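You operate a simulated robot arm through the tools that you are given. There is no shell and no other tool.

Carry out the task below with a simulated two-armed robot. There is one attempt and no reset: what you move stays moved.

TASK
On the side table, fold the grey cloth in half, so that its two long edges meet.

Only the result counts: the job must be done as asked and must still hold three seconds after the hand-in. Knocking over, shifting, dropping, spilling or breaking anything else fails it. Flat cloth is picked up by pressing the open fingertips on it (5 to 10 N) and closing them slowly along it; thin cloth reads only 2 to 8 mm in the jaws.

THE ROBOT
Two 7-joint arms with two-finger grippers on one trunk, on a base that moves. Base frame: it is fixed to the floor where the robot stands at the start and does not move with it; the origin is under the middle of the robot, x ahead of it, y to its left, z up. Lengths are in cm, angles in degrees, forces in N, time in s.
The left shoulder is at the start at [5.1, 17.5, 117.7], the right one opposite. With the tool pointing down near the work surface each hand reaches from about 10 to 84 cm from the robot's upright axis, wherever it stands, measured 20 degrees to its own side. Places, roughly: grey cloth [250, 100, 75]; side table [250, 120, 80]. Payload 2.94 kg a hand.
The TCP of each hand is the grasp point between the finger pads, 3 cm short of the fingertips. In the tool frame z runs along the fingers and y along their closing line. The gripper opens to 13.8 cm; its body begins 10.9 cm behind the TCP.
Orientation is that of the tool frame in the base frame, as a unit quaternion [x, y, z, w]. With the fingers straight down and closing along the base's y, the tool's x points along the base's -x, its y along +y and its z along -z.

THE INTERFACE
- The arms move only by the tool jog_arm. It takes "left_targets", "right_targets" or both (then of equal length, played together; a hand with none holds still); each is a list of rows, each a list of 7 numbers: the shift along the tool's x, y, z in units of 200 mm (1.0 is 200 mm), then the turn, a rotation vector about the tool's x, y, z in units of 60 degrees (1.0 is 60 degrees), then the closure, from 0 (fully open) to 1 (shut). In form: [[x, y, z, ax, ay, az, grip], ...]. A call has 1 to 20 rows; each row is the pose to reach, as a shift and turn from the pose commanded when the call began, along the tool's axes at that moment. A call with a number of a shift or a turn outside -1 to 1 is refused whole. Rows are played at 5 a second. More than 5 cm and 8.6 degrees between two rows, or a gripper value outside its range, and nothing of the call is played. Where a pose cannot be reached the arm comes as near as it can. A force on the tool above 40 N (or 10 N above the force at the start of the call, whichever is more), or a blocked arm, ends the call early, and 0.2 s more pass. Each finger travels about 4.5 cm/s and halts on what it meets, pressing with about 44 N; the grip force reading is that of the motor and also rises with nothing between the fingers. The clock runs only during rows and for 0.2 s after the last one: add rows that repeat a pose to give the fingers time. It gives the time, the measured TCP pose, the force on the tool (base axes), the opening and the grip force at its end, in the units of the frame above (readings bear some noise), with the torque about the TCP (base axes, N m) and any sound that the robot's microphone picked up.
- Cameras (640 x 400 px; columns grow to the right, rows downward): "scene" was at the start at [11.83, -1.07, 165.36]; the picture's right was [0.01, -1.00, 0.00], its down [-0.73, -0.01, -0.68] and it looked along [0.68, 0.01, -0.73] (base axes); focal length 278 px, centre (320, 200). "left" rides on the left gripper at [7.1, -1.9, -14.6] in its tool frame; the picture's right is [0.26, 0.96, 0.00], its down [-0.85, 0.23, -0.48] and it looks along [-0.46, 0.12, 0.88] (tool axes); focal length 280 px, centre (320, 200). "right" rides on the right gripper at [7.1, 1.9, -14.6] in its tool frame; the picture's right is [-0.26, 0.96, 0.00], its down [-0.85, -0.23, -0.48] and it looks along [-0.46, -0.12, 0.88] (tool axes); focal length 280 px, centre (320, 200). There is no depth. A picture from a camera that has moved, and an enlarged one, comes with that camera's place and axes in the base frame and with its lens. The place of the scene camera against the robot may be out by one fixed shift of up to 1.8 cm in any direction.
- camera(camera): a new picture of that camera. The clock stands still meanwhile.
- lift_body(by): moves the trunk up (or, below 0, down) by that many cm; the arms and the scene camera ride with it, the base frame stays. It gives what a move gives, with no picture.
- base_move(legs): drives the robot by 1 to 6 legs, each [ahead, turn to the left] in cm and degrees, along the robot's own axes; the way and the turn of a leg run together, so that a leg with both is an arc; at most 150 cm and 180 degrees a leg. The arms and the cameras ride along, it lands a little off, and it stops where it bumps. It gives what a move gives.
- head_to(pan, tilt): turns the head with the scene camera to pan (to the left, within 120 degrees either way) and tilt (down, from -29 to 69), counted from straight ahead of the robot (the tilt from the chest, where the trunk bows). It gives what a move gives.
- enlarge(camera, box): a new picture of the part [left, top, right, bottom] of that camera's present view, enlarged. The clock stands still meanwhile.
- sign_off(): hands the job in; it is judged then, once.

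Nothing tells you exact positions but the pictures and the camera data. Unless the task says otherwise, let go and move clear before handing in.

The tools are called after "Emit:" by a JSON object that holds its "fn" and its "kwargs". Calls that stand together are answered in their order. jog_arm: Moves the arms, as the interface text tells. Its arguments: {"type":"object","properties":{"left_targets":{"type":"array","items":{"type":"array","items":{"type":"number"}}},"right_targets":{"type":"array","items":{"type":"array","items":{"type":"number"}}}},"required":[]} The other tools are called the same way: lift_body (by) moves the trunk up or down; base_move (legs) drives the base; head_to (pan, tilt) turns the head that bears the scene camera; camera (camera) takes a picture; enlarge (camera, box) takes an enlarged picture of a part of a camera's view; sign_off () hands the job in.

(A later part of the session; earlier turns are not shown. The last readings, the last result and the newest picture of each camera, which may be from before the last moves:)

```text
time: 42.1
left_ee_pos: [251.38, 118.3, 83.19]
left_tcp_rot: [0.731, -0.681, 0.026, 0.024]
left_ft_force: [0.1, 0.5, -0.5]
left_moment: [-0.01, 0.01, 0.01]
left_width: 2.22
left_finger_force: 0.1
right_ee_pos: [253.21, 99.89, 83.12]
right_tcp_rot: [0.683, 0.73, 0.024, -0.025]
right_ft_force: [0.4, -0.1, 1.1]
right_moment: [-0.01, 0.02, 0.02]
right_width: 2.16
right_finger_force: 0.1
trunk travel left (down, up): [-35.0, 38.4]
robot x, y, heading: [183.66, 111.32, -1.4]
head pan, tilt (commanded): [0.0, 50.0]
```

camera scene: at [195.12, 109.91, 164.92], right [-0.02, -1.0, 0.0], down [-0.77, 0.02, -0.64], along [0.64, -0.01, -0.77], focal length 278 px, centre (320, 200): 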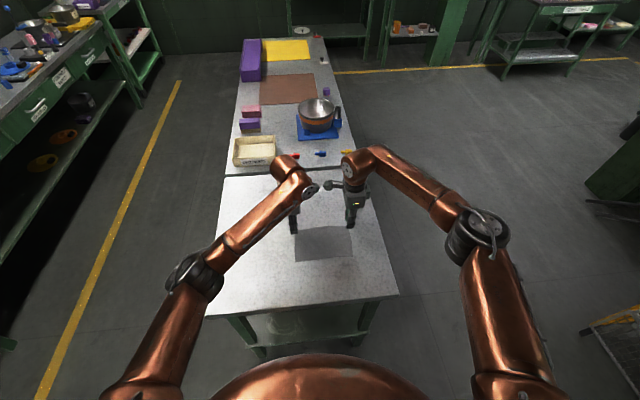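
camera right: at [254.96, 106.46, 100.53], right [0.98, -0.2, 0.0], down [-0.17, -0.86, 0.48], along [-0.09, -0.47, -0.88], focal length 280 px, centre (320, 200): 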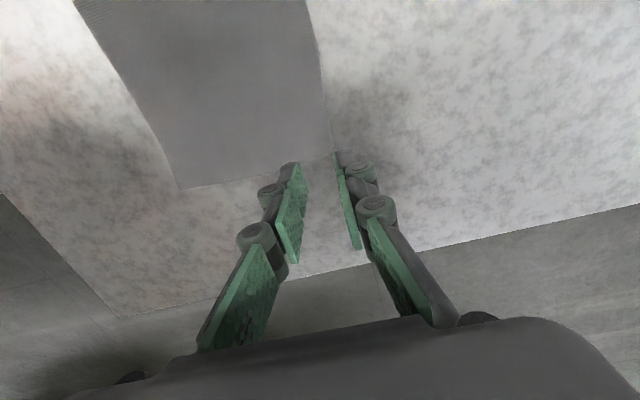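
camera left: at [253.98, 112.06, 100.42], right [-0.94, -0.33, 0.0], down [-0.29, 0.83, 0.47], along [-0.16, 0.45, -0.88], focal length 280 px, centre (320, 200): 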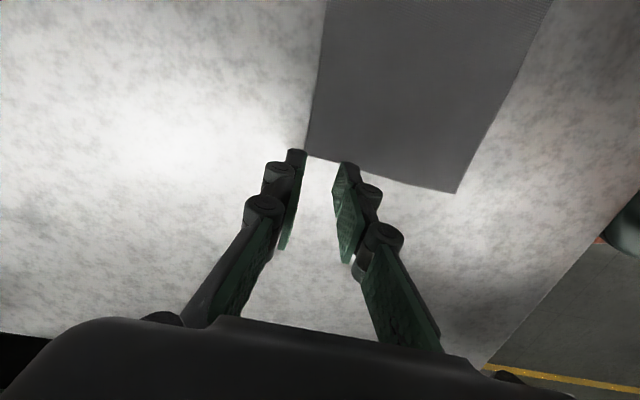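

No contact yet at TCP z ≈ 83.15, so the surface is slightly lower than estimated. I keep lowering in 1 mm steps.

Emit:
{"fn": "jog_arm", "kwargs": {"left_targets": [[0, 0, 0.005, 0, 0, 0, 0.84], [0, 0, 0.01, 0, 0, 0, 0.84]], "right_targets": [[0, 0, 0.005, 0, 0, 0, 0.84], [0, 0, 0.01, 0, 0, 0, 0.84]]}}

```text
time: 42.7
left_ee_pos: [251.41, 118.33, 83.12]
left_tcp_rot: [0.731, -0.681, 0.026, 0.024]
left_ft_force: [0.1, 0.4, 5.3]
left_moment: [0.05, 0.05, -0.02]
left_width: 2.16
left_finger_force: 0.0
right_ee_pos: [253.13, 99.89, 83.15]
right_tcp_rot: [0.682, 0.731, 0.024, -0.025]
right_ft_force: [0.0, -1.7, 7.5]
right_moment: [-0.14, 0.13, 0.02]
right_width: 2.16
right_finger_force: 0.1
trunk travel left (down, up): [-35.0, 38.4]
robot x, y, heading: [183.82, 111.24, -1.5]
head pan, tilt (commanded): [0.0, 50.0]
```

Both hands press the cloth at about 5 and 7.5 N, in the wanted range. I now close both jaws slowly along the cloth.

Emit:
{"fn": "jog_arm", "kwargs": {"left_targets": [[0, 0, 0.001, 0, 0, 0, 0.85], [0, 0, 0.001, 0, 0, 0, 0.86], [0, 0, 0.001, 0, 0, 0, 0.87], [0, 0, 0.001, 0, 0, 0, 0.88], [0, 0, 0.001, 0, 0, 0, 0.89], [0, 0, 0.001, 0, 0, 0, 0.9]], "right_targets": [[0, 0, 0, 0, 0, 0, 0.85], [0, 0, 0, 0, 0, 0, 0.86], [0, 0, 0, 0, 0, 0, 0.87], [0, 0, 0, 0, 0, 0, 0.88], [0, 0, 0, 0, 0, 0, 0.89], [0, 0, 0, 0, 0, 0, 0.9]]}}

Emit:
{"fn": "enlarge", "kwargs": {"camera": "left", "box": [220, 100, 460, 250]}}

Emit:
{"fn": "enlarge", "kwargs": {"camera": "right", "box": [180, 100, 420, 250]}}

```text
time: 44.1
left_ee_pos: [251.26, 118.39, 83.07]
left_tcp_rot: [0.731, -0.681, 0.027, 0.023]
left_ft_force: [-0.7, -1.4, 6.5]
left_moment: [-0.02, 0.09, 0.01]
left_width: 1.32
left_finger_force: 0.0
right_ee_pos: [253.08, 99.8, 83.01]
right_tcp_rot: [0.682, 0.73, 0.024, -0.025]
right_ft_force: [-0.5, 0.1, 7.5]
right_moment: [-0.07, 0.14, -0.01]
right_width: 1.3
right_finger_force: 0.1
trunk travel left (down, up): [-35.0, 38.4]
robot x, y, heading: [183.62, 111.08, -1.3]
head pan, tilt (commanded): [0.0, 50.0]
```

```text
2.67 times, centred on (340, 175) of left
camera zoom: at [253.7, 112.44, 98.07], right [-0.94, -0.33, 0.02], down [-0.29, 0.86, 0.41], along [-0.15, 0.39, -0.91], focal length 748 px, centre (267, 267)
```

zoom: 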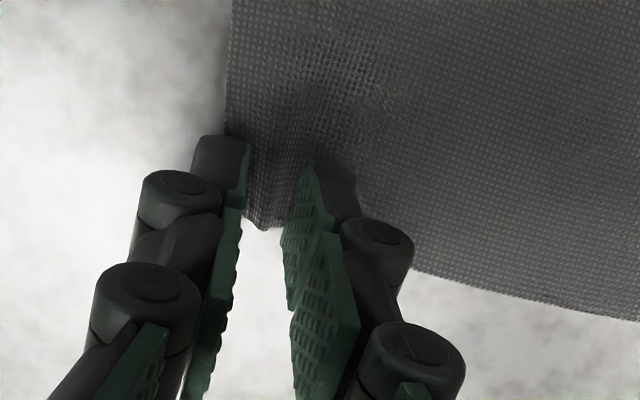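

```text
2.67 times, centred on (300, 175) of right
camera zoom: at [254.66, 106.03, 98.05], right [0.98, -0.2, -0.02], down [-0.17, -0.89, 0.41], along [-0.1, -0.4, -0.91], focal length 748 px, centre (373, 267)
```

zoom: 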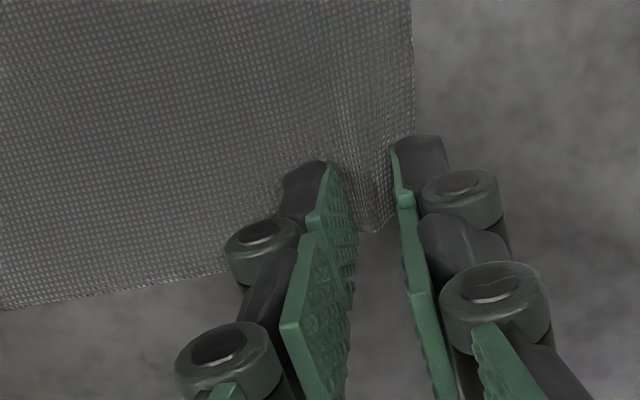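

A ruck is clearly rising between the fingers on both sides. I keep closing slowly until the jaws are shut on it.

Emit:
{"fn": "jog_arm", "kwargs": {"left_targets": [[0, 0, 0, 0, 0, 0, 0.91], [0, 0, 0, 0, 0, 0, 0.92], [0, 0, 0, 0, 0, 0, 0.93], [0, 0, 0, 0, 0, 0, 0.94], [0, 0, 0, 0, 0, 0, 0.95], [0, 0, 0, 0, 0, 0, 0.96], [0, 0, 0, 0, 0, 0, 0.97], [0, 0, 0, 0, 0, 0, 0.985], [0, 0, 0, 0, 0, 0, 1.0], [0, 0, 0, 0, 0, 0, 1.0], [0, 0, 0, 0, 0, 0, 1.0]], "right_targets": [[0, 0, 0, 0, 0, 0, 0.91], [0, 0, 0, 0, 0, 0, 0.92], [0, 0, 0, 0, 0, 0, 0.93], [0, 0, 0, 0, 0, 0, 0.94], [0, 0, 0, 0, 0, 0, 0.95], [0, 0, 0, 0, 0, 0, 0.96], [0, 0, 0, 0, 0, 0, 0.97], [0, 0, 0, 0, 0, 0, 0.985], [0, 0, 0, 0, 0, 0, 1.0], [0, 0, 0, 0, 0, 0, 1.0], [0, 0, 0, 0, 0, 0, 1.0]]}}

Emit:
{"fn": "enlarge", "kwargs": {"camera": "left", "box": [220, 100, 460, 250]}}

Emit:
{"fn": "enlarge", "kwargs": {"camera": "right", "box": [180, 100, 420, 250]}}

```text
time: 46.5
left_ee_pos: [251.52, 118.39, 82.93]
left_tcp_rot: [0.731, -0.682, 0.026, 0.024]
left_ft_force: [-1.8, 1.3, -0.2]
left_moment: [-0.03, 0.11, 0.0]
left_width: 0.58
left_finger_force: 33.2
right_ee_pos: [253.1, 99.95, 82.92]
right_tcp_rot: [0.683, 0.73, 0.023, -0.025]
right_ft_force: [-2.7, -0.6, 2.5]
right_moment: [-0.08, 0.11, 0.06]
right_width: 0.42
right_finger_force: 41.1
trunk travel left (down, up): [-35.0, 38.4]
robot x, y, heading: [183.63, 111.24, -1.1]
head pan, tilt (commanded): [0.0, 50.0]
```

```text
2.67 times, centred on (340, 175) of left
camera zoom: at [253.77, 112.45, 98.03], right [-0.94, -0.33, 0.02], down [-0.29, 0.86, 0.41], along [-0.15, 0.39, -0.91], focal length 748 px, centre (267, 267)
```

zoom: 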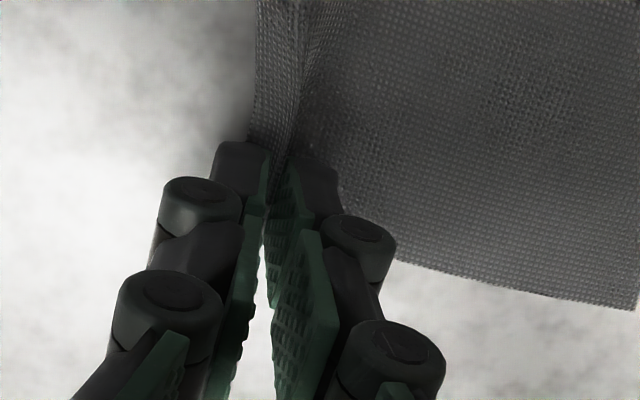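

```text
2.67 times, centred on (300, 175) of right
camera zoom: at [254.73, 106.02, 97.99], right [0.98, -0.2, -0.02], down [-0.17, -0.89, 0.42], along [-0.1, -0.4, -0.91], focal length 748 px, centre (373, 267)
```

zoom: 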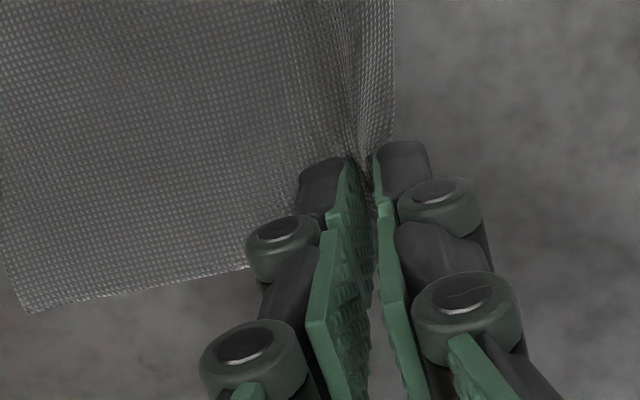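

Both jaws hold cloth (5.8 mm and 4.2 mm readings), and the cloth has been drawn about 1 cm toward +x. I check the present position of the near edge from the scene camera before folding.

Emit:
{"fn": "enlarge", "kwargs": {"camera": "scene", "box": [256, 190, 400, 280]}}

Emit:
{"fn": "camera", "kwargs": {"camera": "left"}}

Emit:
{"fn": "camera", "kwargs": {"camera": "right"}}

```text
4.44 times, centred on (328, 235) of scene
camera zoom: at [195.11, 109.9, 164.92], right [-0.02, -1.0, 0.0], down [-0.77, 0.02, -0.64], along [0.64, -0.01, -0.77], focal length 1234 px, centre (284, 44)
```

zoom: 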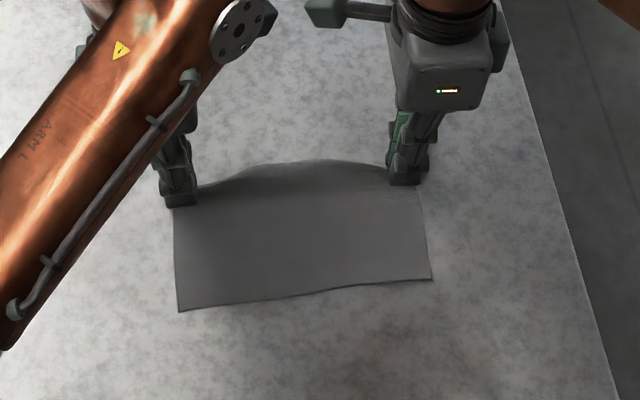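

```text
taken
camera left: at [253.77, 112.45, 98.03], right [-0.94, -0.33, 0.02], down [-0.29, 0.86, 0.41], along [-0.15, 0.39, -0.91], focal length 280 px, centre (320, 200)
```

left: 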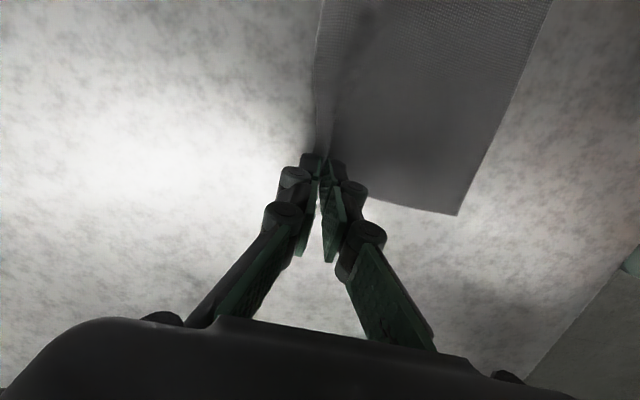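

```text
taken
camera right: at [254.73, 106.02, 97.99], right [0.98, -0.2, -0.02], down [-0.17, -0.89, 0.42], along [-0.1, -0.4, -0.91], focal length 280 px, centre (320, 200)
```

right: 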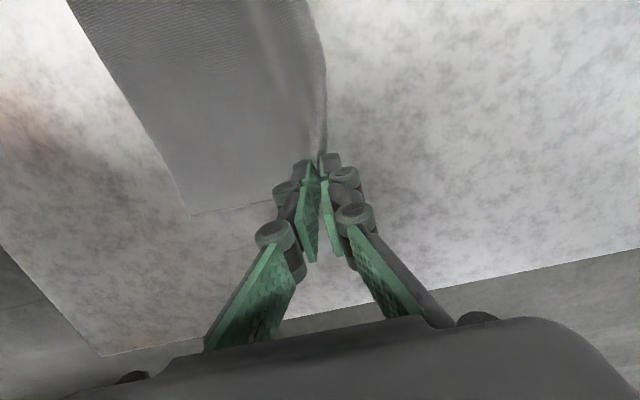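

The near edge now runs from about (240.7, 118.3) to (243.0, 98.9), with the hands pinching at x ≈ 251.5 and 253.1. I first lift both hands about 1 cm to make sure the cloth really comes with the fingers.

Emit:
{"fn": "jog_arm", "kwargs": {"left_targets": [[0.0017, 0, -0.0245, 0, 0, 0, 1.0], [0.0034, 0, -0.0489, 0, 0, 0, 1.0], [0.0034, 0, -0.0489, 0, 0, 0, 1.0]], "right_targets": [[0.0015, 0, -0.0214, 0, 0, 0, 1.0], [0.0029, 0, -0.0427, 0, 0, 0, 1.0], [0.0029, 0, -0.0427, 0, 0, 0, 1.0]]}}

Emit:
{"fn": "enlarge", "kwargs": {"camera": "scene", "box": [256, 190, 400, 280]}}

Emit:
{"fn": "enlarge", "kwargs": {"camera": "left", "box": [220, 50, 460, 200]}}

Emit:
{"fn": "enlarge", "kwargs": {"camera": "right", "box": [180, 50, 420, 200]}}

```text
time: 47.3
left_ee_pos: [251.39, 118.36, 83.96]
left_tcp_rot: [0.731, -0.682, 0.026, 0.024]
left_ft_force: [-0.1, -1.1, 1.2]
left_moment: [-0.02, 0.05, -0.02]
left_width: 0.69
left_finger_force: 30.3
right_ee_pos: [253.14, 99.86, 83.91]
right_tcp_rot: [0.682, 0.731, 0.023, -0.026]
right_ft_force: [1.7, 0.1, 0.9]
right_moment: [0.0, 0.21, 0.0]
right_width: 0.45
right_finger_force: 41.6
trunk travel left (down, up): [-35.0, 38.4]
robot x, y, heading: [184.02, 111.83, -1.1]
head pan, tilt (commanded): [0.0, 50.0]
```

```text
4.44 times, centred on (328, 235) of scene
camera zoom: at [195.14, 109.91, 164.92], right [-0.02, -1.0, 0.0], down [-0.77, 0.02, -0.64], along [0.64, -0.01, -0.77], focal length 1234 px, centre (284, 44)
```

zoom: 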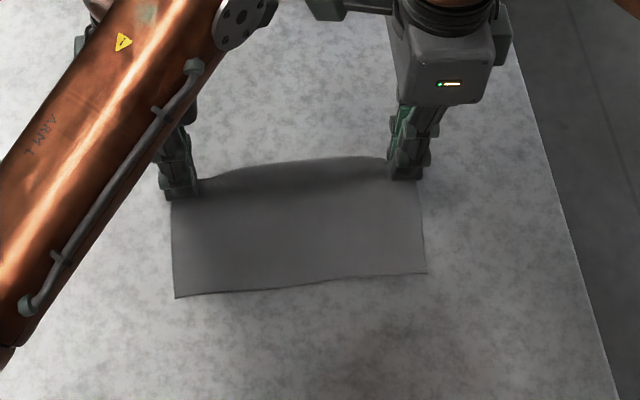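

```text
2.67 times, centred on (340, 125) of left
camera zoom: at [253.77, 112.43, 99.03], right [-0.94, -0.33, 0.02], down [-0.29, 0.86, 0.41], along [-0.15, 0.39, -0.91], focal length 748 px, centre (267, 400)
```

zoom: 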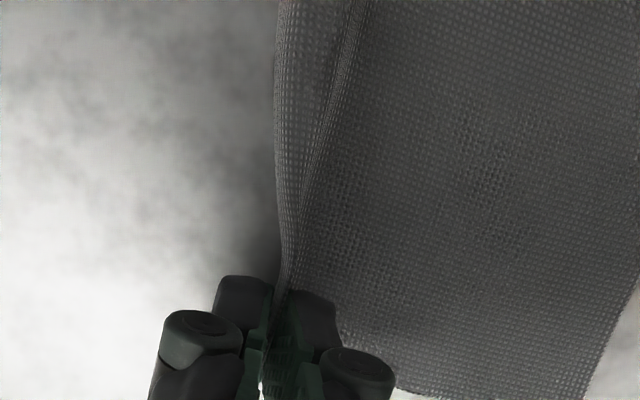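

```text
2.67 times, centred on (300, 125) of right
camera zoom: at [254.64, 105.99, 98.87], right [0.98, -0.2, -0.02], down [-0.17, -0.89, 0.42], along [-0.1, -0.4, -0.91], focal length 748 px, centre (373, 400)
```

zoom: 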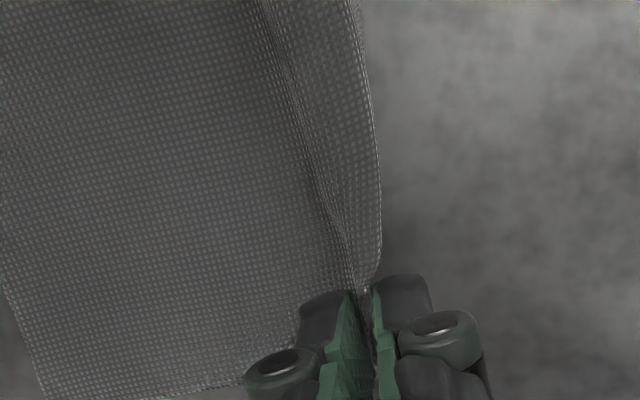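

The cloth corners come up with both hands and the grips hold. I now carry the far edge up and over toward the near edge on a shallow arc, tilting the hands up to about 27° as they go.

Emit:
{"fn": "jog_arm", "kwargs": {"left_targets": [[0.0015, 0.0176, -0.0132, 0.0415, -0.0011, 0.0029, 1.0], [0.0029, 0.0352, -0.0265, 0.0831, -0.0022, 0.0058, 1.0], [0.0061, 0.068, -0.0583, 0.1247, -0.0034, 0.0088, 1.0], [0.009, 0.1086, -0.0833, 0.1663, -0.0045, 0.0117, 1.0], [0.0115, 0.1548, -0.0999, 0.2078, -0.0056, 0.0146, 1.0], [0.0134, 0.2038, -0.1072, 0.2494, -0.0068, 0.0175, 1.0], [0.0147, 0.2528, -0.1048, 0.291, -0.0079, 0.0204, 1.0], [0.0152, 0.2988, -0.0932, 0.3325, -0.009, 0.0233, 1.0], [0.015, 0.3391, -0.0732, 0.3741, -0.0101, 0.0263, 1.0], [0.014, 0.3713, -0.0463, 0.4157, -0.0113, 0.0292, 1.0], [0.0124, 0.3937, -0.0145, 0.4572, -0.0124, 0.0321, 1.0], [0.0124, 0.3937, -0.0145, 0.4572, -0.0124, 0.0321, 1.0]], "right_targets": [[0.0005, -0.017, -0.0139, -0.0415, 0.0013, -0.0029, 1.0], [0.0009, -0.0339, -0.0277, -0.0831, 0.0026, -0.0057, 1.0], [0.002, -0.065, -0.058, -0.1247, 0.0039, -0.0085, 1.0], [0.0025, -0.1036, -0.0818, -0.1663, 0.0052, -0.0113, 1.0], [0.0022, -0.1474, -0.0977, -0.2078, 0.0065, -0.0142, 1.0], [0.0013, -0.1938, -0.1047, -0.2494, 0.0078, -0.017, 1.0], [-0.0002, -0.2402, -0.1025, -0.291, 0.009, -0.0198, 1.0], [-0.0023, -0.2838, -0.0917, -0.3325, 0.0103, -0.0227, 1.0], [-0.0047, -0.322, -0.0729, -0.3741, 0.0116, -0.0255, 1.0], [-0.0073, -0.3527, -0.0475, -0.4157, 0.0129, -0.0283, 1.0], [-0.01, -0.374, -0.0175, -0.4572, 0.0142, -0.0312, 1.0], [-0.01, -0.374, -0.0175, -0.4572, 0.0142, -0.0312, 1.0]]}}

Emit:
{"fn": "enlarge", "kwargs": {"camera": "scene", "box": [256, 190, 400, 280]}}

Emit:
{"fn": "camera", "kwargs": {"camera": "left"}}

Emit:
{"fn": "camera", "kwargs": {"camera": "right"}}

```text
time: 49.9
left_ee_pos: [243.72, 117.53, 84.4]
left_tcp_rot: [0.704, -0.668, 0.183, -0.154]
left_ft_force: [0.4, 0.0, -1.1]
left_moment: [0.0, 0.03, -0.04]
left_width: 0.53
left_finger_force: 34.0
right_ee_pos: [245.74, 99.14, 84.15]
right_tcp_rot: [0.657, 0.715, 0.201, 0.132]
right_ft_force: [1.0, 0.4, -2.3]
right_moment: [-0.07, 0.02, 0.0]
right_width: 0.21
right_finger_force: 28.8
trunk travel left (down, up): [-35.0, 38.4]
robot x, y, heading: [184.04, 111.18, -1.1]
head pan, tilt (commanded): [0.0, 50.0]
```

```text
4.44 times, centred on (328, 235) of scene
camera zoom: at [195.14, 109.9, 164.92], right [-0.02, -1.0, 0.0], down [-0.77, 0.02, -0.64], along [0.64, -0.01, -0.77], focal length 1234 px, centre (284, 44)
```

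zoom: 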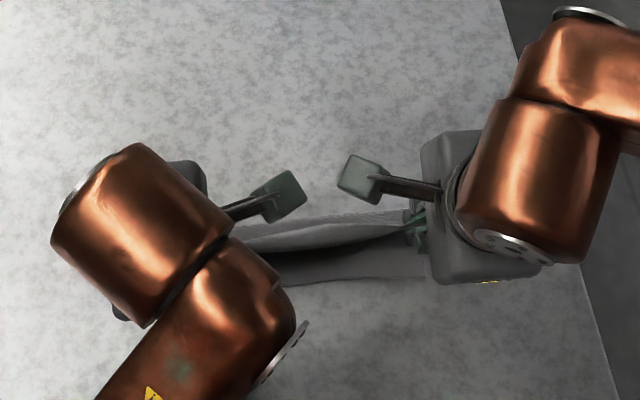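

```text
taken
camera left: at [238.88, 110.99, 98.44], right [-0.84, -0.32, -0.43], down [-0.46, 0.85, 0.27], along [0.28, 0.43, -0.86], focal length 280 px, centre (320, 200)
```

left: 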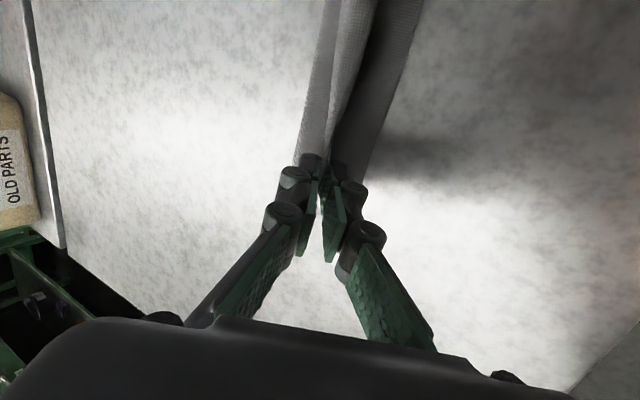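

```text
taken
camera right: at [240.14, 104.52, 98.49], right [0.88, -0.21, 0.43], down [-0.33, -0.91, 0.25], along [0.34, -0.36, -0.87], focal length 280 px, centre (320, 200)
```

right: 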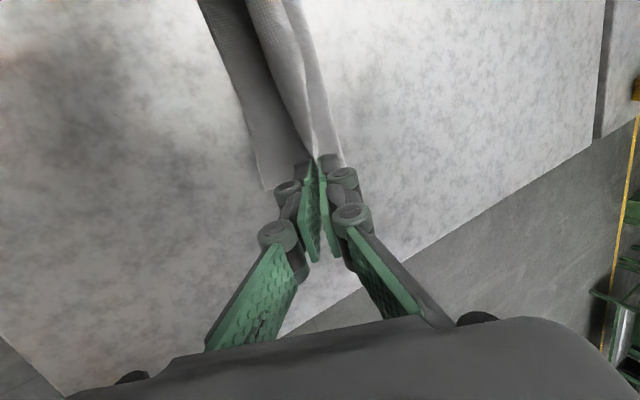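

The far edge has been carried over toward the near edge. I look closer at what each hand holds and at the layers.

Emit:
{"fn": "enlarge", "kwargs": {"camera": "left", "box": [220, 0, 460, 200]}}

Emit:
{"fn": "enlarge", "kwargs": {"camera": "right", "box": [180, 0, 420, 200]}}

Emit:
{"fn": "enlarge", "kwargs": {"camera": "scene", "box": [290, 210, 370, 260]}}

```text
2.00 times, centred on (340, 100) of left
camera zoom: at [238.88, 110.99, 98.44], right [-0.84, -0.32, -0.43], down [-0.46, 0.85, 0.27], along [0.28, 0.43, -0.86], focal length 561 px, centre (280, 400)
```

zoom: 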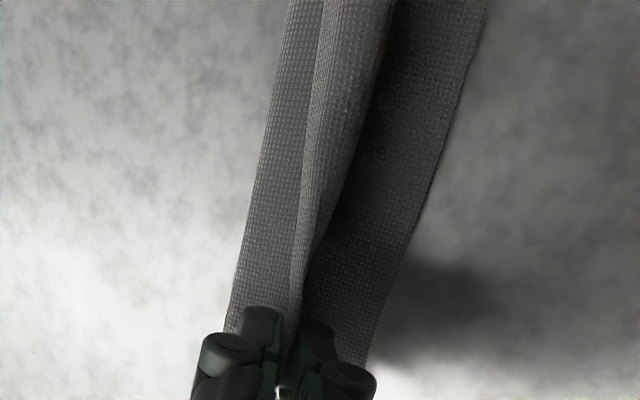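

```text
2.00 times, centred on (300, 100) of right
camera zoom: at [240.14, 104.52, 98.49], right [0.88, -0.21, 0.43], down [-0.33, -0.91, 0.25], along [0.34, -0.36, -0.87], focal length 561 px, centre (360, 400)
```

zoom: 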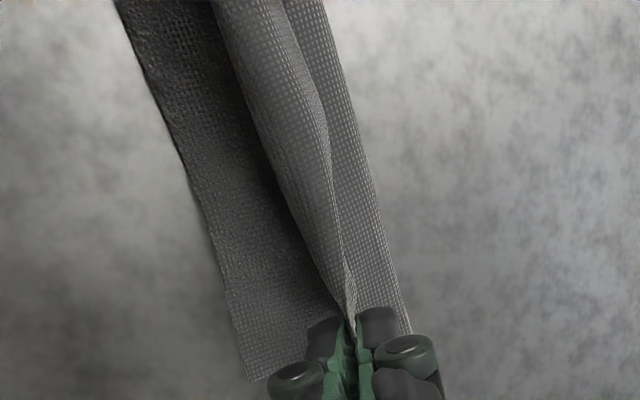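

```text
8.00 times, centred on (330, 235) of scene
camera zoom: at [195.14, 109.9, 164.92], right [-0.02, -1.0, 0.0], down [-0.77, 0.02, -0.64], along [0.64, -0.01, -0.77], focal length 2221 px, centre (240, -80)
```

zoom: 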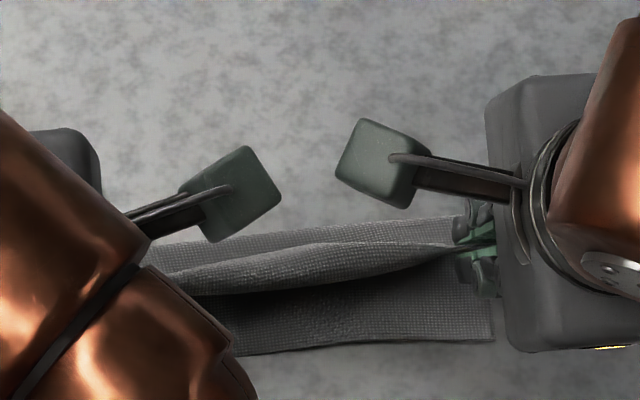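

The fold is over with the crease at the far side, while the pinched edge is still curled up in the jaws. I open both jaws about 2.5 cm in place and see how the edge relaxes.

Emit:
{"fn": "jog_arm", "kwargs": {"left_targets": [[0, 0, 0, 0, 0, 0, 0.96], [0, 0, 0, 0, 0, 0, 0.93], [0, 0, 0, 0, 0, 0, 0.9], [0, 0, 0, 0, 0, 0, 0.86], [0, 0, 0, 0, 0, 0, 0.82], [0, 0, 0, 0, 0, 0, 0.82]], "right_targets": [[0, 0, 0, 0, 0, 0, 0.96], [0, 0, 0, 0, 0, 0, 0.93], [0, 0, 0, 0, 0, 0, 0.9], [0, 0, 0, 0, 0, 0, 0.86], [0, 0, 0, 0, 0, 0, 0.82], [0, 0, 0, 0, 0, 0, 0.82]]}}

Emit:
{"fn": "enlarge", "kwargs": {"camera": "left", "box": [220, 0, 460, 200]}}

Emit:
{"fn": "enlarge", "kwargs": {"camera": "right", "box": [180, 0, 420, 200]}}

Emit:
{"fn": "enlarge", "kwargs": {"camera": "scene", "box": [290, 210, 370, 260]}}

```text
time: 51.3
left_ee_pos: [243.66, 117.51, 84.3]
left_tcp_rot: [0.704, -0.669, 0.182, -0.155]
left_ft_force: [-1.0, -0.7, -0.2]
left_moment: [0.02, 0.02, -0.02]
left_width: 2.47
left_finger_force: 0.2
right_ee_pos: [245.72, 99.1, 84.05]
right_tcp_rot: [0.656, 0.715, 0.203, 0.131]
right_ft_force: [-0.1, 0.0, 0.0]
right_moment: [-0.01, 0.01, -0.01]
right_width: 2.48
right_finger_force: 0.1
trunk travel left (down, up): [-35.0, 38.4]
robot x, y, heading: [183.7, 111.69, -1.3]
head pan, tilt (commanded): [0.0, 50.0]
```

```text
2.00 times, centred on (340, 100) of left
camera zoom: at [238.89, 110.99, 98.46], right [-0.84, -0.32, -0.43], down [-0.46, 0.85, 0.27], along [0.28, 0.43, -0.86], focal length 561 px, centre (280, 400)
```

zoom: 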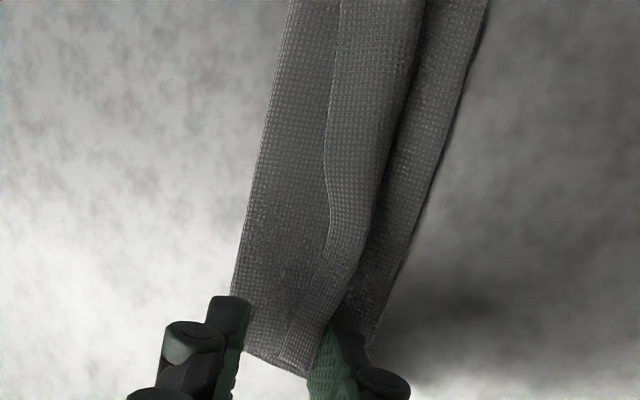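

```text
2.00 times, centred on (300, 100) of right
camera zoom: at [240.15, 104.52, 98.48], right [0.88, -0.21, 0.43], down [-0.33, -0.91, 0.25], along [0.34, -0.36, -0.87], focal length 561 px, centre (360, 400)
```

zoom: 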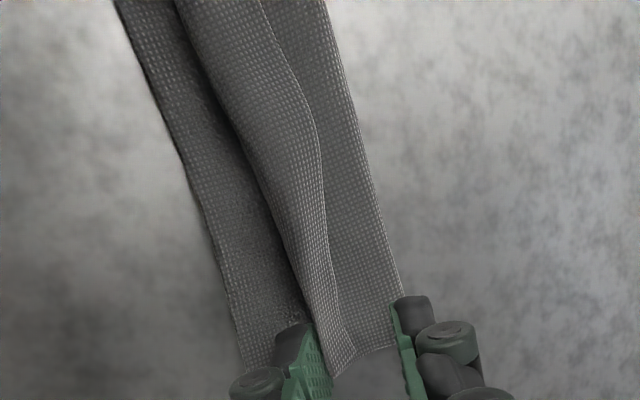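

```text
8.00 times, centred on (330, 235) of scene
camera zoom: at [195.15, 109.89, 164.92], right [-0.02, -1.0, 0.0], down [-0.77, 0.02, -0.64], along [0.64, -0.01, -0.77], focal length 2221 px, centre (240, -80)
```

zoom: 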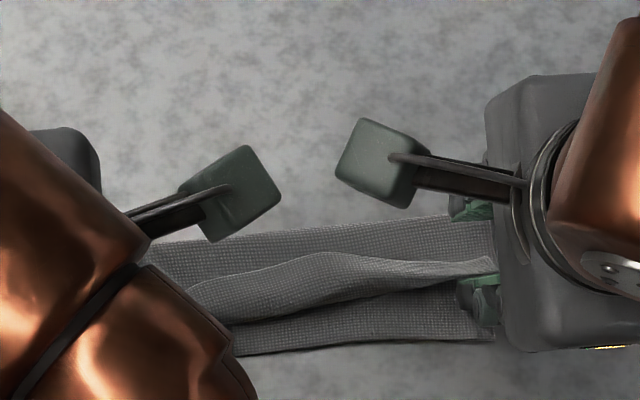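

The edge came free but its tail stays folded back on top as a narrow flap, so I'll need to brush that flap outward to the near edge. I first withdraw both hands along their fingers and straighten them to get a clear view.

Emit:
{"fn": "jog_arm", "kwargs": {"left_targets": [[0, 0, -0.08, 0, 0, 0, 0.82], [0, 0, -0.2, 0, 0, 0, 0.82], [0, 0, -0.35, 0, 0, 0, 0.82], [0, 0, -0.5, -0.1, 0, 0, 0.82], [0, 0, -0.5, -0.2, 0, 0, 0.82], [0, 0, -0.5, -0.3, 0, 0, 0.82], [0, 0, -0.5, -0.4, 0, 0, 0.82], [0, 0, -0.5, -0.46, 0, 0, 0.82]], "right_targets": [[0, 0, -0.08, 0, 0, 0, 0.82], [0, 0, -0.2, 0, 0, 0, 0.82], [0, 0, -0.35, 0, 0, 0, 0.82], [0, 0, -0.5, 0.1, 0, 0, 0.82], [0, 0, -0.5, 0.2, 0, 0, 0.82], [0, 0, -0.5, 0.3, 0, 0, 0.82], [0, 0, -0.5, 0.4, 0, 0, 0.82], [0, 0, -0.5, 0.46, 0, 0, 0.82]]}}

Emit:
{"fn": "camera", "kwargs": {"camera": "scene"}}

Emit:
{"fn": "camera", "kwargs": {"camera": "left"}}

Emit:
{"fn": "camera", "kwargs": {"camera": "right"}}

```text
time: 52.3
left_ee_pos: [242.7, 124.83, 88.39]
left_tcp_rot: [0.719, -0.657, 0.116, -0.194]
left_ft_force: [0.2, 0.2, -0.5]
left_moment: [0.09, -0.01, 0.02]
left_width: 2.48
left_finger_force: 0.1
left hand out of reach, approached as far as the arm can: row 4
right_ee_pos: [241.58, 98.07, 92.07]
right_tcp_rot: [0.661, 0.721, 0.176, 0.107]
right_ft_force: [0.3, -0.4, -0.1]
right_moment: [0.01, -0.01, 0.01]
right_width: 2.48
right_finger_force: 0.0
trunk travel left (down, up): [-35.0, 38.4]
robot x, y, heading: [183.46, 111.39, -1.2]
head pan, tilt (commanded): [0.0, 50.0]
stopped in row 4 (left hand): the arm was blocked; the commanded pose is now the measured one
```

```text
taken
camera scene: at [195.2, 109.74, 164.9], right [-0.02, -1.0, 0.0], down [-0.77, 0.02, -0.64], along [0.64, -0.01, -0.77], focal length 278 px, centre (320, 200)
```

scene: 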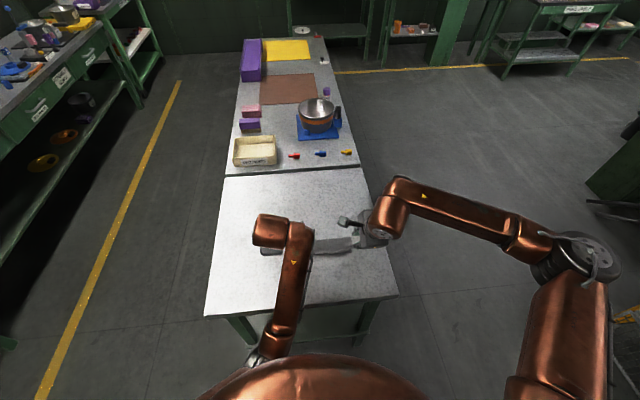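

```text
taken
camera left: at [239.04, 116.17, 101.81], right [-0.84, -0.32, -0.44], down [-0.5, 0.77, 0.4], along [0.21, 0.56, -0.8], focal length 280 px, centre (320, 200)
```

left: 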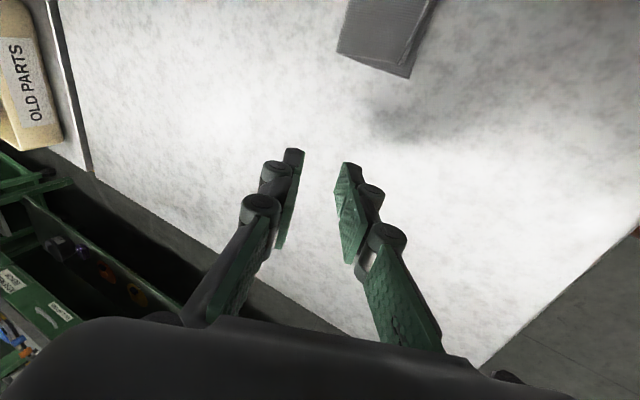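

```text
taken
camera right: at [237.15, 103.58, 106.7], right [0.91, -0.2, 0.36], down [-0.31, -0.91, 0.28], along [0.27, -0.36, -0.89], focal length 280 px, centre (320, 200)
```

right: 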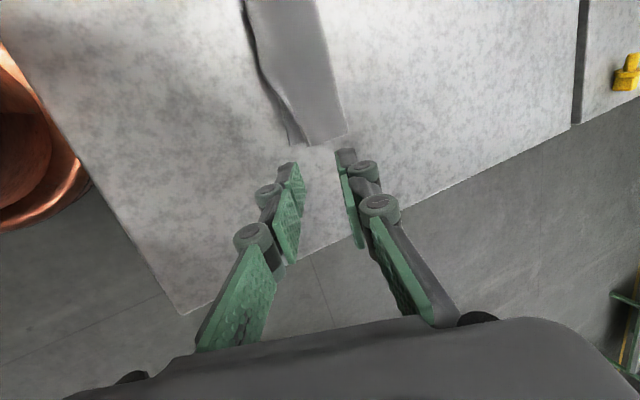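

The left arm ran into its own limits on the way out (elbow near my torso) and stopped clear of the cloth. I straighten the left hand while moving it forward and up, which takes the elbow back out.

Emit:
{"fn": "jog_arm", "kwargs": {"left_targets": [[-0.02, -0.09, -0.03, -0.1, 0.036, 0, 0.82], [-0.044, -0.19, -0.05, -0.2, 0.073, 0, 0.82], [-0.066, -0.29, -0.07, -0.3, 0.11, 0, 0.82], [-0.088, -0.384, -0.085, -0.38, 0.138, 0, 0.82], [-0.088, -0.384, -0.085, -0.432, 0.157, 0, 0.82], [-0.088, -0.384, -0.085, -0.432, 0.157, 0, 0.82]]}}

Emit:
{"fn": "camera", "kwargs": {"camera": "scene"}}

```text
time: 53.7
left_ee_pos: [249.43, 127.42, 93.38]
left_tcp_rot: [0.731, -0.681, 0.025, 0.028]
left_ft_force: [0.5, 0.7, 0.6]
left_moment: [-0.02, 0.0, -0.01]
left_width: 2.48
left_finger_force: 0.0
left hand out of reach, approached as far as the arm can: row 1, 2, 3, 4, 5, 6
right_ee_pos: [241.79, 98.2, 92.22]
right_tcp_rot: [0.661, 0.722, 0.175, 0.108]
right_ft_force: [-0.3, -0.4, -0.8]
right_moment: [0.02, 0.01, 0.01]
right_width: 2.49
right_finger_force: 0.1
trunk travel left (down, up): [-35.0, 38.4]
robot x, y, heading: [183.24, 111.43, -1.4]
head pan, tilt (commanded): [0.0, 50.0]
```

```text
taken
camera scene: at [195.13, 109.89, 164.92], right [-0.02, -1.0, 0.0], down [-0.77, 0.02, -0.64], along [0.64, -0.01, -0.77], focal length 278 px, centre (320, 200)
```

scene: 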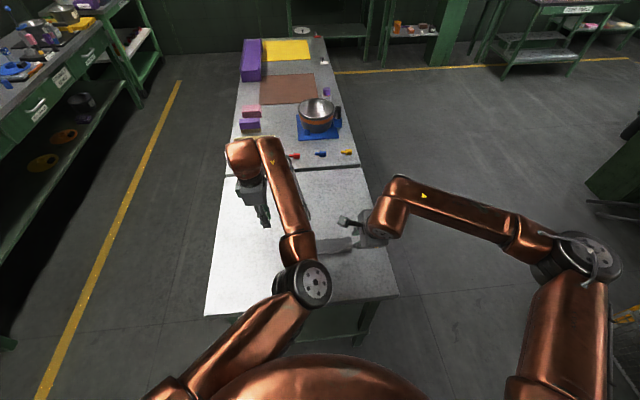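

The left arm has swung its elbow inward, over the table, which blocks the view. I raise the left hand and turn it back toward its starting yaw so that the elbow can come out again.

Emit:
{"fn": "jog_arm", "kwargs": {"left_targets": [[0, 0, -0.05, 0, 0, 0.12, 0.82], [0, 0, -0.1, 0, 0, 0.24, 0.82], [0, 0, -0.15, 0, 0, 0.36, 0.82], [0, 0, -0.2, 0, 0, 0.48, 0.82], [0, 0, -0.25, 0, 0, 0.6, 0.82], [0, 0, -0.3, 0, 0, 0.72, 0.82], [0, 0, -0.3, 0, 0, 0.84, 0.82]]}}

Emit:
{"fn": "camera", "kwargs": {"camera": "scene"}}

```text
time: 55.3
left_ee_pos: [249.39, 127.74, 99.39]
left_tcp_rot: [-0.371, 0.928, -0.035, -0.015]
left_ft_force: [-0.5, 0.2, -0.9]
left_moment: [0.0, -0.01, 0.03]
left_width: 2.5
left_finger_force: 0.1
right_ee_pos: [241.71, 98.21, 92.05]
right_tcp_rot: [0.661, 0.721, 0.176, 0.108]
right_ft_force: [-0.1, -0.4, 0.7]
right_moment: [0.01, 0.0, 0.02]
right_width: 2.48
right_finger_force: 0.0
trunk travel left (down, up): [-35.0, 38.4]
robot x, y, heading: [183.5, 111.44, -1.3]
head pan, tilt (commanded): [0.0, 50.0]
```

```text
taken
camera scene: at [195.19, 109.88, 164.91], right [-0.02, -1.0, 0.0], down [-0.77, 0.02, -0.64], along [0.64, -0.01, -0.77], focal length 278 px, centre (320, 200)
```

scene: 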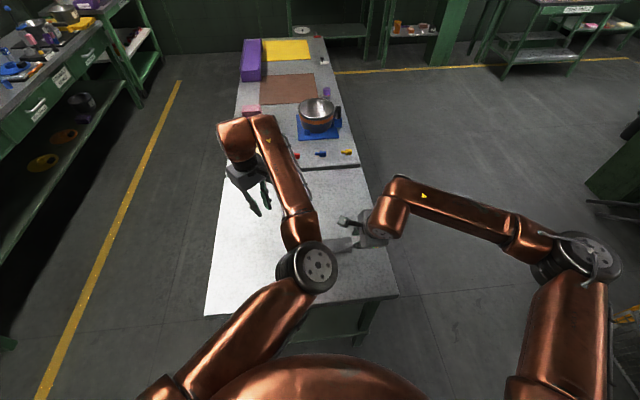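

The left elbow is still inward and over the cloth. I retract the left hand to the back-left, which takes that elbow off the work area.

Emit:
{"fn": "jog_arm", "kwargs": {"left_targets": [[-0.004, 0.198, -0.036, 0, 0, 0.06, 0.82], [-0.008, 0.396, -0.072, 0, 0, 0.12, 0.82], [-0.012, 0.594, -0.108, 0, 0, 0.18, 0.82], [-0.016, 0.792, -0.144, 0, 0, 0.24, 0.82], [-0.02, 0.99, -0.18, 0, 0, 0.3, 0.82], [-0.02, 0.99, -0.18, 0, 0, 0.3, 0.82]]}}

Emit:
{"fn": "camera", "kwargs": {"camera": "scene"}}

```text
time: 56.7
left_ee_pos: [236.0, 142.33, 101.83]
left_tcp_rot: [-0.222, 0.974, -0.035, -0.01]
left_ft_force: [-0.2, -0.2, 0.1]
left_moment: [0.03, 0.0, 0.02]
left_width: 2.49
left_finger_force: 0.1
left hand out of reach, approached as far as the arm can: row 1, 2
right_ee_pos: [241.72, 98.2, 92.08]
right_tcp_rot: [0.662, 0.721, 0.175, 0.107]
right_ft_force: [-0.2, -0.1, -0.1]
right_moment: [0.03, 0.02, -0.02]
right_width: 2.49
right_finger_force: 0.0
trunk travel left (down, up): [-35.0, 38.4]
robot x, y, heading: [183.53, 111.31, -1.3]
head pan, tilt (commanded): [0.0, 50.0]
```

```text
taken
camera scene: at [195.22, 109.82, 164.91], right [-0.02, -1.0, 0.0], down [-0.77, 0.02, -0.64], along [0.64, -0.01, -0.77], focal length 278 px, centre (320, 200)
```

scene: 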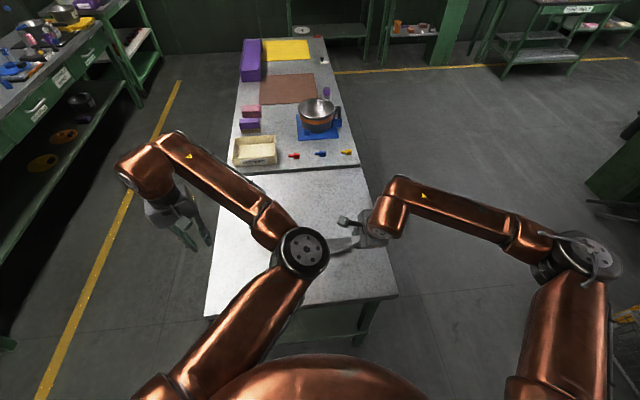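

The left elbow still hangs over the cloth region. I keep drawing the left hand back to my left side so the elbow swings away from the table centre.

Emit:
{"fn": "jog_arm", "kwargs": {"left_targets": [[0.107, 0.195, -0.024, 0, 0, 0, 0.82], [0.214, 0.39, -0.048, 0, 0, 0, 0.82], [0.321, 0.585, -0.072, 0, 0, 0, 0.82], [0.428, 0.78, -0.096, 0, 0, 0, 0.82], [0.535, 0.975, -0.12, 0, 0, 0, 0.82], [0.535, 0.975, -0.12, 0, 0, 0, 0.82]]}}

Emit:
{"fn": "camera", "kwargs": {"camera": "scene"}}

```text
time: 58.1
left_ee_pos: [217.91, 155.69, 103.6]
left_tcp_rot: [-0.222, 0.974, -0.035, -0.009]
left_ft_force: [0.7, 0.2, -0.3]
left_moment: [0.01, 0.06, 0.0]
left_width: 2.47
left_finger_force: 0.0
right_ee_pos: [241.69, 98.12, 91.92]
right_tcp_rot: [0.661, 0.721, 0.177, 0.107]
right_ft_force: [-0.6, 0.1, -0.9]
right_moment: [0.02, 0.01, 0.0]
right_width: 2.47
right_finger_force: 0.0
trunk travel left (down, up): [-35.0, 38.4]
robot x, y, heading: [183.67, 111.62, -1.6]
head pan, tilt (commanded): [0.0, 50.0]
```

```text
taken
camera scene: at [195.21, 109.8, 164.91], right [-0.02, -1.0, 0.0], down [-0.77, 0.02, -0.64], along [0.64, -0.01, -0.77], focal length 278 px, centre (320, 200)
```

scene: 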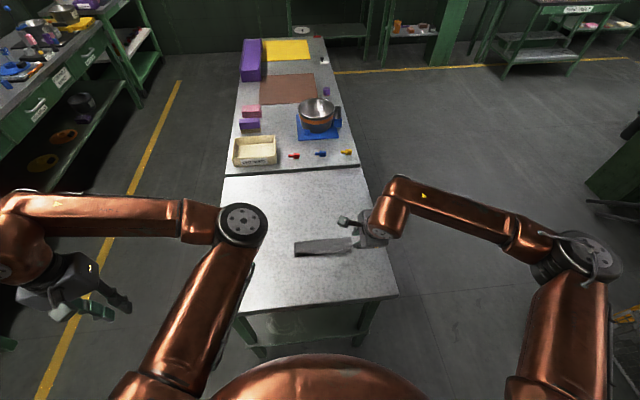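

The cloth is in view now. I zoom in to see how the folded edge lies.

Emit:
{"fn": "enlarge", "kwargs": {"camera": "scene", "box": [280, 225, 368, 280]}}

Emit:
{"fn": "enlarge", "kwargs": {"camera": "right", "box": [160, 0, 400, 180]}}

```text
7.27 times, centred on (324, 252) of scene
camera zoom: at [195.21, 109.8, 164.91], right [-0.02, -1.0, 0.0], down [-0.77, 0.02, -0.64], along [0.64, -0.01, -0.77], focal length 2019 px, centre (291, -182)
```

zoom: 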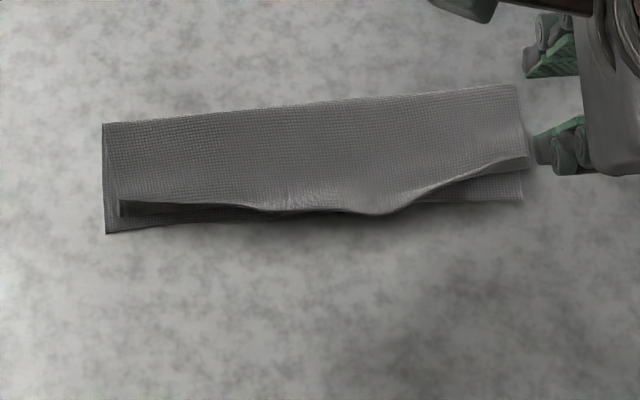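

```text
2.22 times, centred on (280, 90) of right
camera zoom: at [237.15, 103.6, 106.76], right [0.91, -0.2, 0.36], down [-0.31, -0.91, 0.28], along [0.27, -0.37, -0.89], focal length 623 px, centre (409, 444)
```

zoom: 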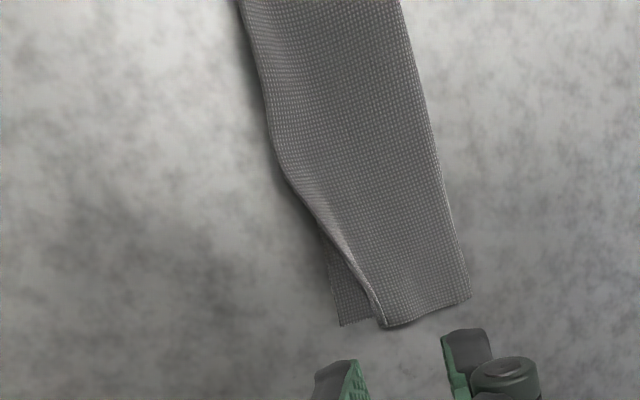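

Nicely, the flap has mostly unrolled by itself: the top edge meets the near edge in the middle, and only the two ends look short (about 1 cm at the left, up to 2 cm at the right). I straighten and raise the right hand to look at both corners more closely.

Emit:
{"fn": "jog_arm", "kwargs": {"right_targets": [[-0.04, 0.07, -0.042, 0.095, -0.002, 0, 0.82], [-0.075, 0.137, -0.084, 0.191, -0.004, 0, 0.82], [-0.11, 0.205, -0.126, 0.287, -0.007, 0, 0.82], [-0.15, 0.273, -0.168, 0.382, -0.009, 0, 0.82], [-0.15, 0.273, -0.168, 0.382, -0.009, 0, 0.82]]}}

Emit:
{"fn": "camera", "kwargs": {"camera": "right"}}

Emit:
{"fn": "enlarge", "kwargs": {"camera": "scene", "box": [290, 235, 354, 275]}}

```text
time: 59.3
left_ee_pos: [217.79, 155.66, 103.44]
left_tcp_rot: [-0.222, 0.974, -0.035, -0.009]
left_ft_force: [-0.6, 0.7, -0.4]
left_moment: [0.01, -0.02, 0.02]
left_width: 2.5
left_finger_force: 0.1
right_ee_pos: [245.67, 95.14, 97.19]
right_tcp_rot: [0.67, 0.742, 0.026, -0.022]
right_ft_force: [0.0, -0.2, 0.9]
right_moment: [-0.01, -0.04, 0.0]
right_width: 2.48
right_finger_force: 0.2
trunk travel left (down, up): [-35.0, 38.4]
robot x, y, heading: [183.7, 111.57, -1.2]
head pan, tilt (commanded): [0.0, 50.0]
```

```text
taken
camera right: at [246.9, 101.41, 112.2], right [0.99, -0.16, -0.01], down [-0.14, -0.9, 0.42], along [-0.08, -0.41, -0.91], focal length 280 px, centre (320, 200)
```

right: 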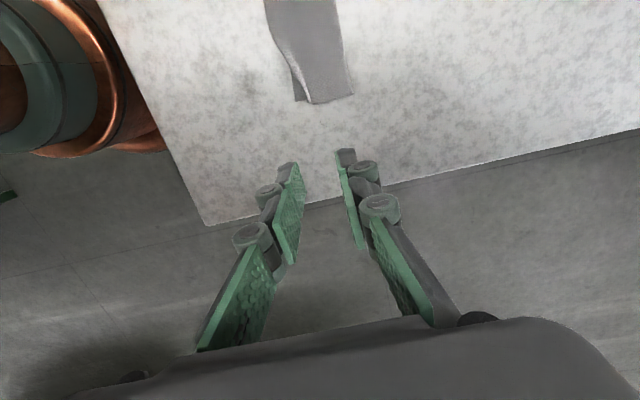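

```text
10.00 times, centred on (322, 255) of scene
camera zoom: at [195.14, 109.89, 164.92], right [-0.02, -1.0, 0.0], down [-0.77, 0.02, -0.64], along [0.64, -0.01, -0.77], focal length 2776 px, centre (300, -350)
```

zoom: 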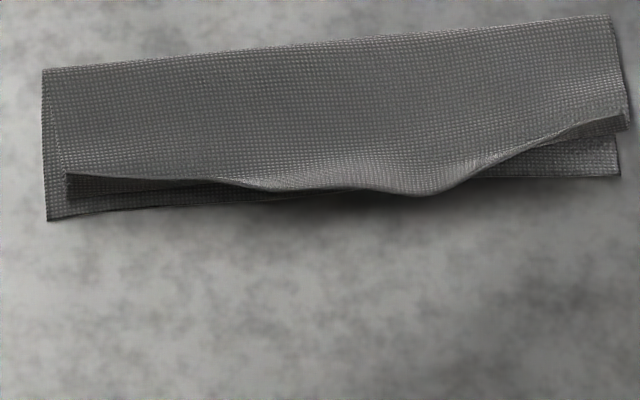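

I zoom in with the right wrist camera on the right end of the folded cloth.

Emit:
{"fn": "enlarge", "kwargs": {"camera": "right", "box": [250, 0, 378, 110]}}

```text
3.64 times, centred on (314, 55) of right
camera zoom: at [246.9, 101.41, 112.2], right [0.99, -0.16, -0.01], down [-0.14, -0.9, 0.42], along [-0.08, -0.41, -0.91], focal length 1020 px, centre (342, 727)
```

zoom: 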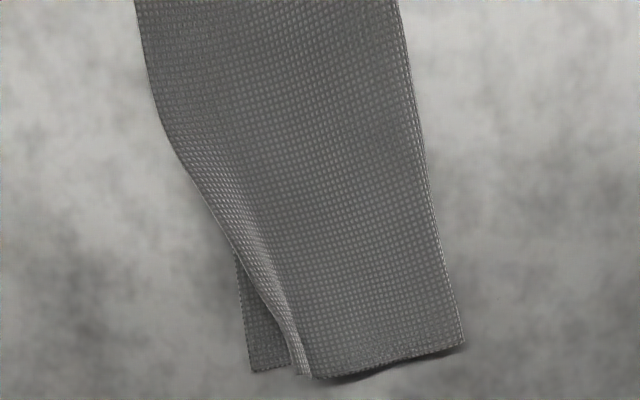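

From above, the crease sits just right (bottom layer 6.35 cm wide), but at the right end the top edge is tucked under and about 1.6 cm short of the near edge. I'll pick up just that ridge with the right hand, lift it so the tail hangs free, and lay it back outward; first I hover over it.

Emit:
{"fn": "jog_arm", "kwargs": {"right_targets": [[0.054, -0.007, 0.119, 0, 0, 0, 0.87], [0.108, -0.014, 0.238, 0, 0, 0, 0.87], [0.162, -0.021, 0.357, 0, 0, 0, 0.87], [0.216, -0.028, 0.476, 0, 0, 0, 0.87], [0.216, -0.028, 0.476, 0, 0, 0, 0.87]]}}

Emit:
{"fn": "enlarge", "kwargs": {"camera": "right", "box": [200, 60, 440, 210]}}

Emit:
{"fn": "enlarge", "kwargs": {"camera": "scene", "box": [280, 225, 376, 285]}}

```text
time: 60.5
left_ee_pos: [217.88, 155.68, 103.52]
left_tcp_rot: [-0.222, 0.974, -0.036, -0.009]
left_ft_force: [-0.7, 0.3, 0.3]
left_moment: [-0.04, 0.01, 0.0]
left_width: 2.5
left_finger_force: 0.0
right_ee_pos: [244.62, 100.15, 87.9]
right_tcp_rot: [0.67, 0.742, 0.026, -0.023]
right_ft_force: [0.2, -0.5, -0.3]
right_moment: [0.01, -0.02, 0.02]
right_width: 1.77
right_finger_force: 0.1
trunk travel left (down, up): [-35.0, 38.4]
robot x, y, heading: [183.26, 111.53, -1.1]
head pan, tilt (commanded): [0.0, 50.0]
```

```text
2.67 times, centred on (320, 135) of right
camera zoom: at [245.89, 106.33, 102.98], right [0.99, -0.16, -0.01], down [-0.14, -0.9, 0.41], along [-0.08, -0.41, -0.91], focal length 748 px, centre (320, 373)
```

zoom: 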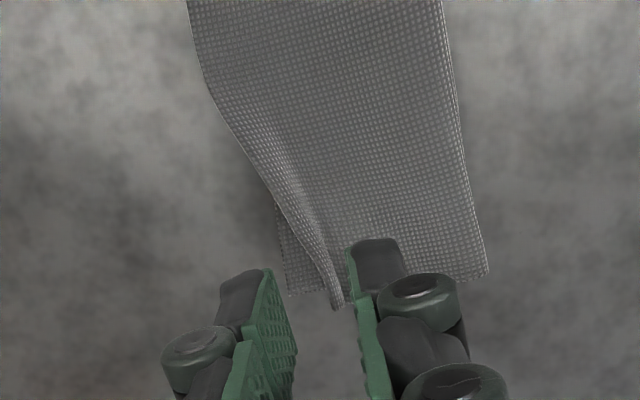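

```text
6.67 times, centred on (328, 255) of scene
camera zoom: at [195.14, 109.91, 164.92], right [-0.02, -1.0, 0.0], down [-0.77, 0.02, -0.64], along [0.64, -0.01, -0.77], focal length 1851 px, centre (267, -167)
```

zoom: 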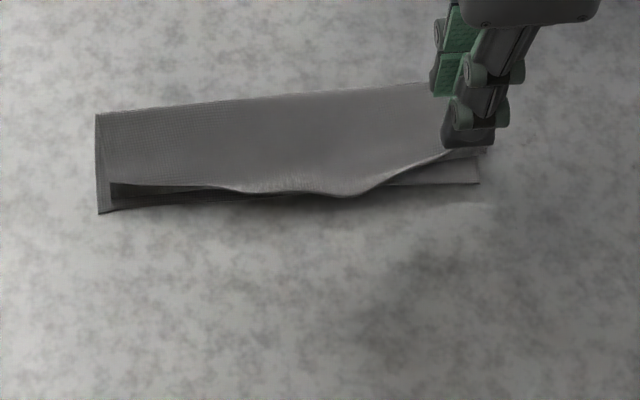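

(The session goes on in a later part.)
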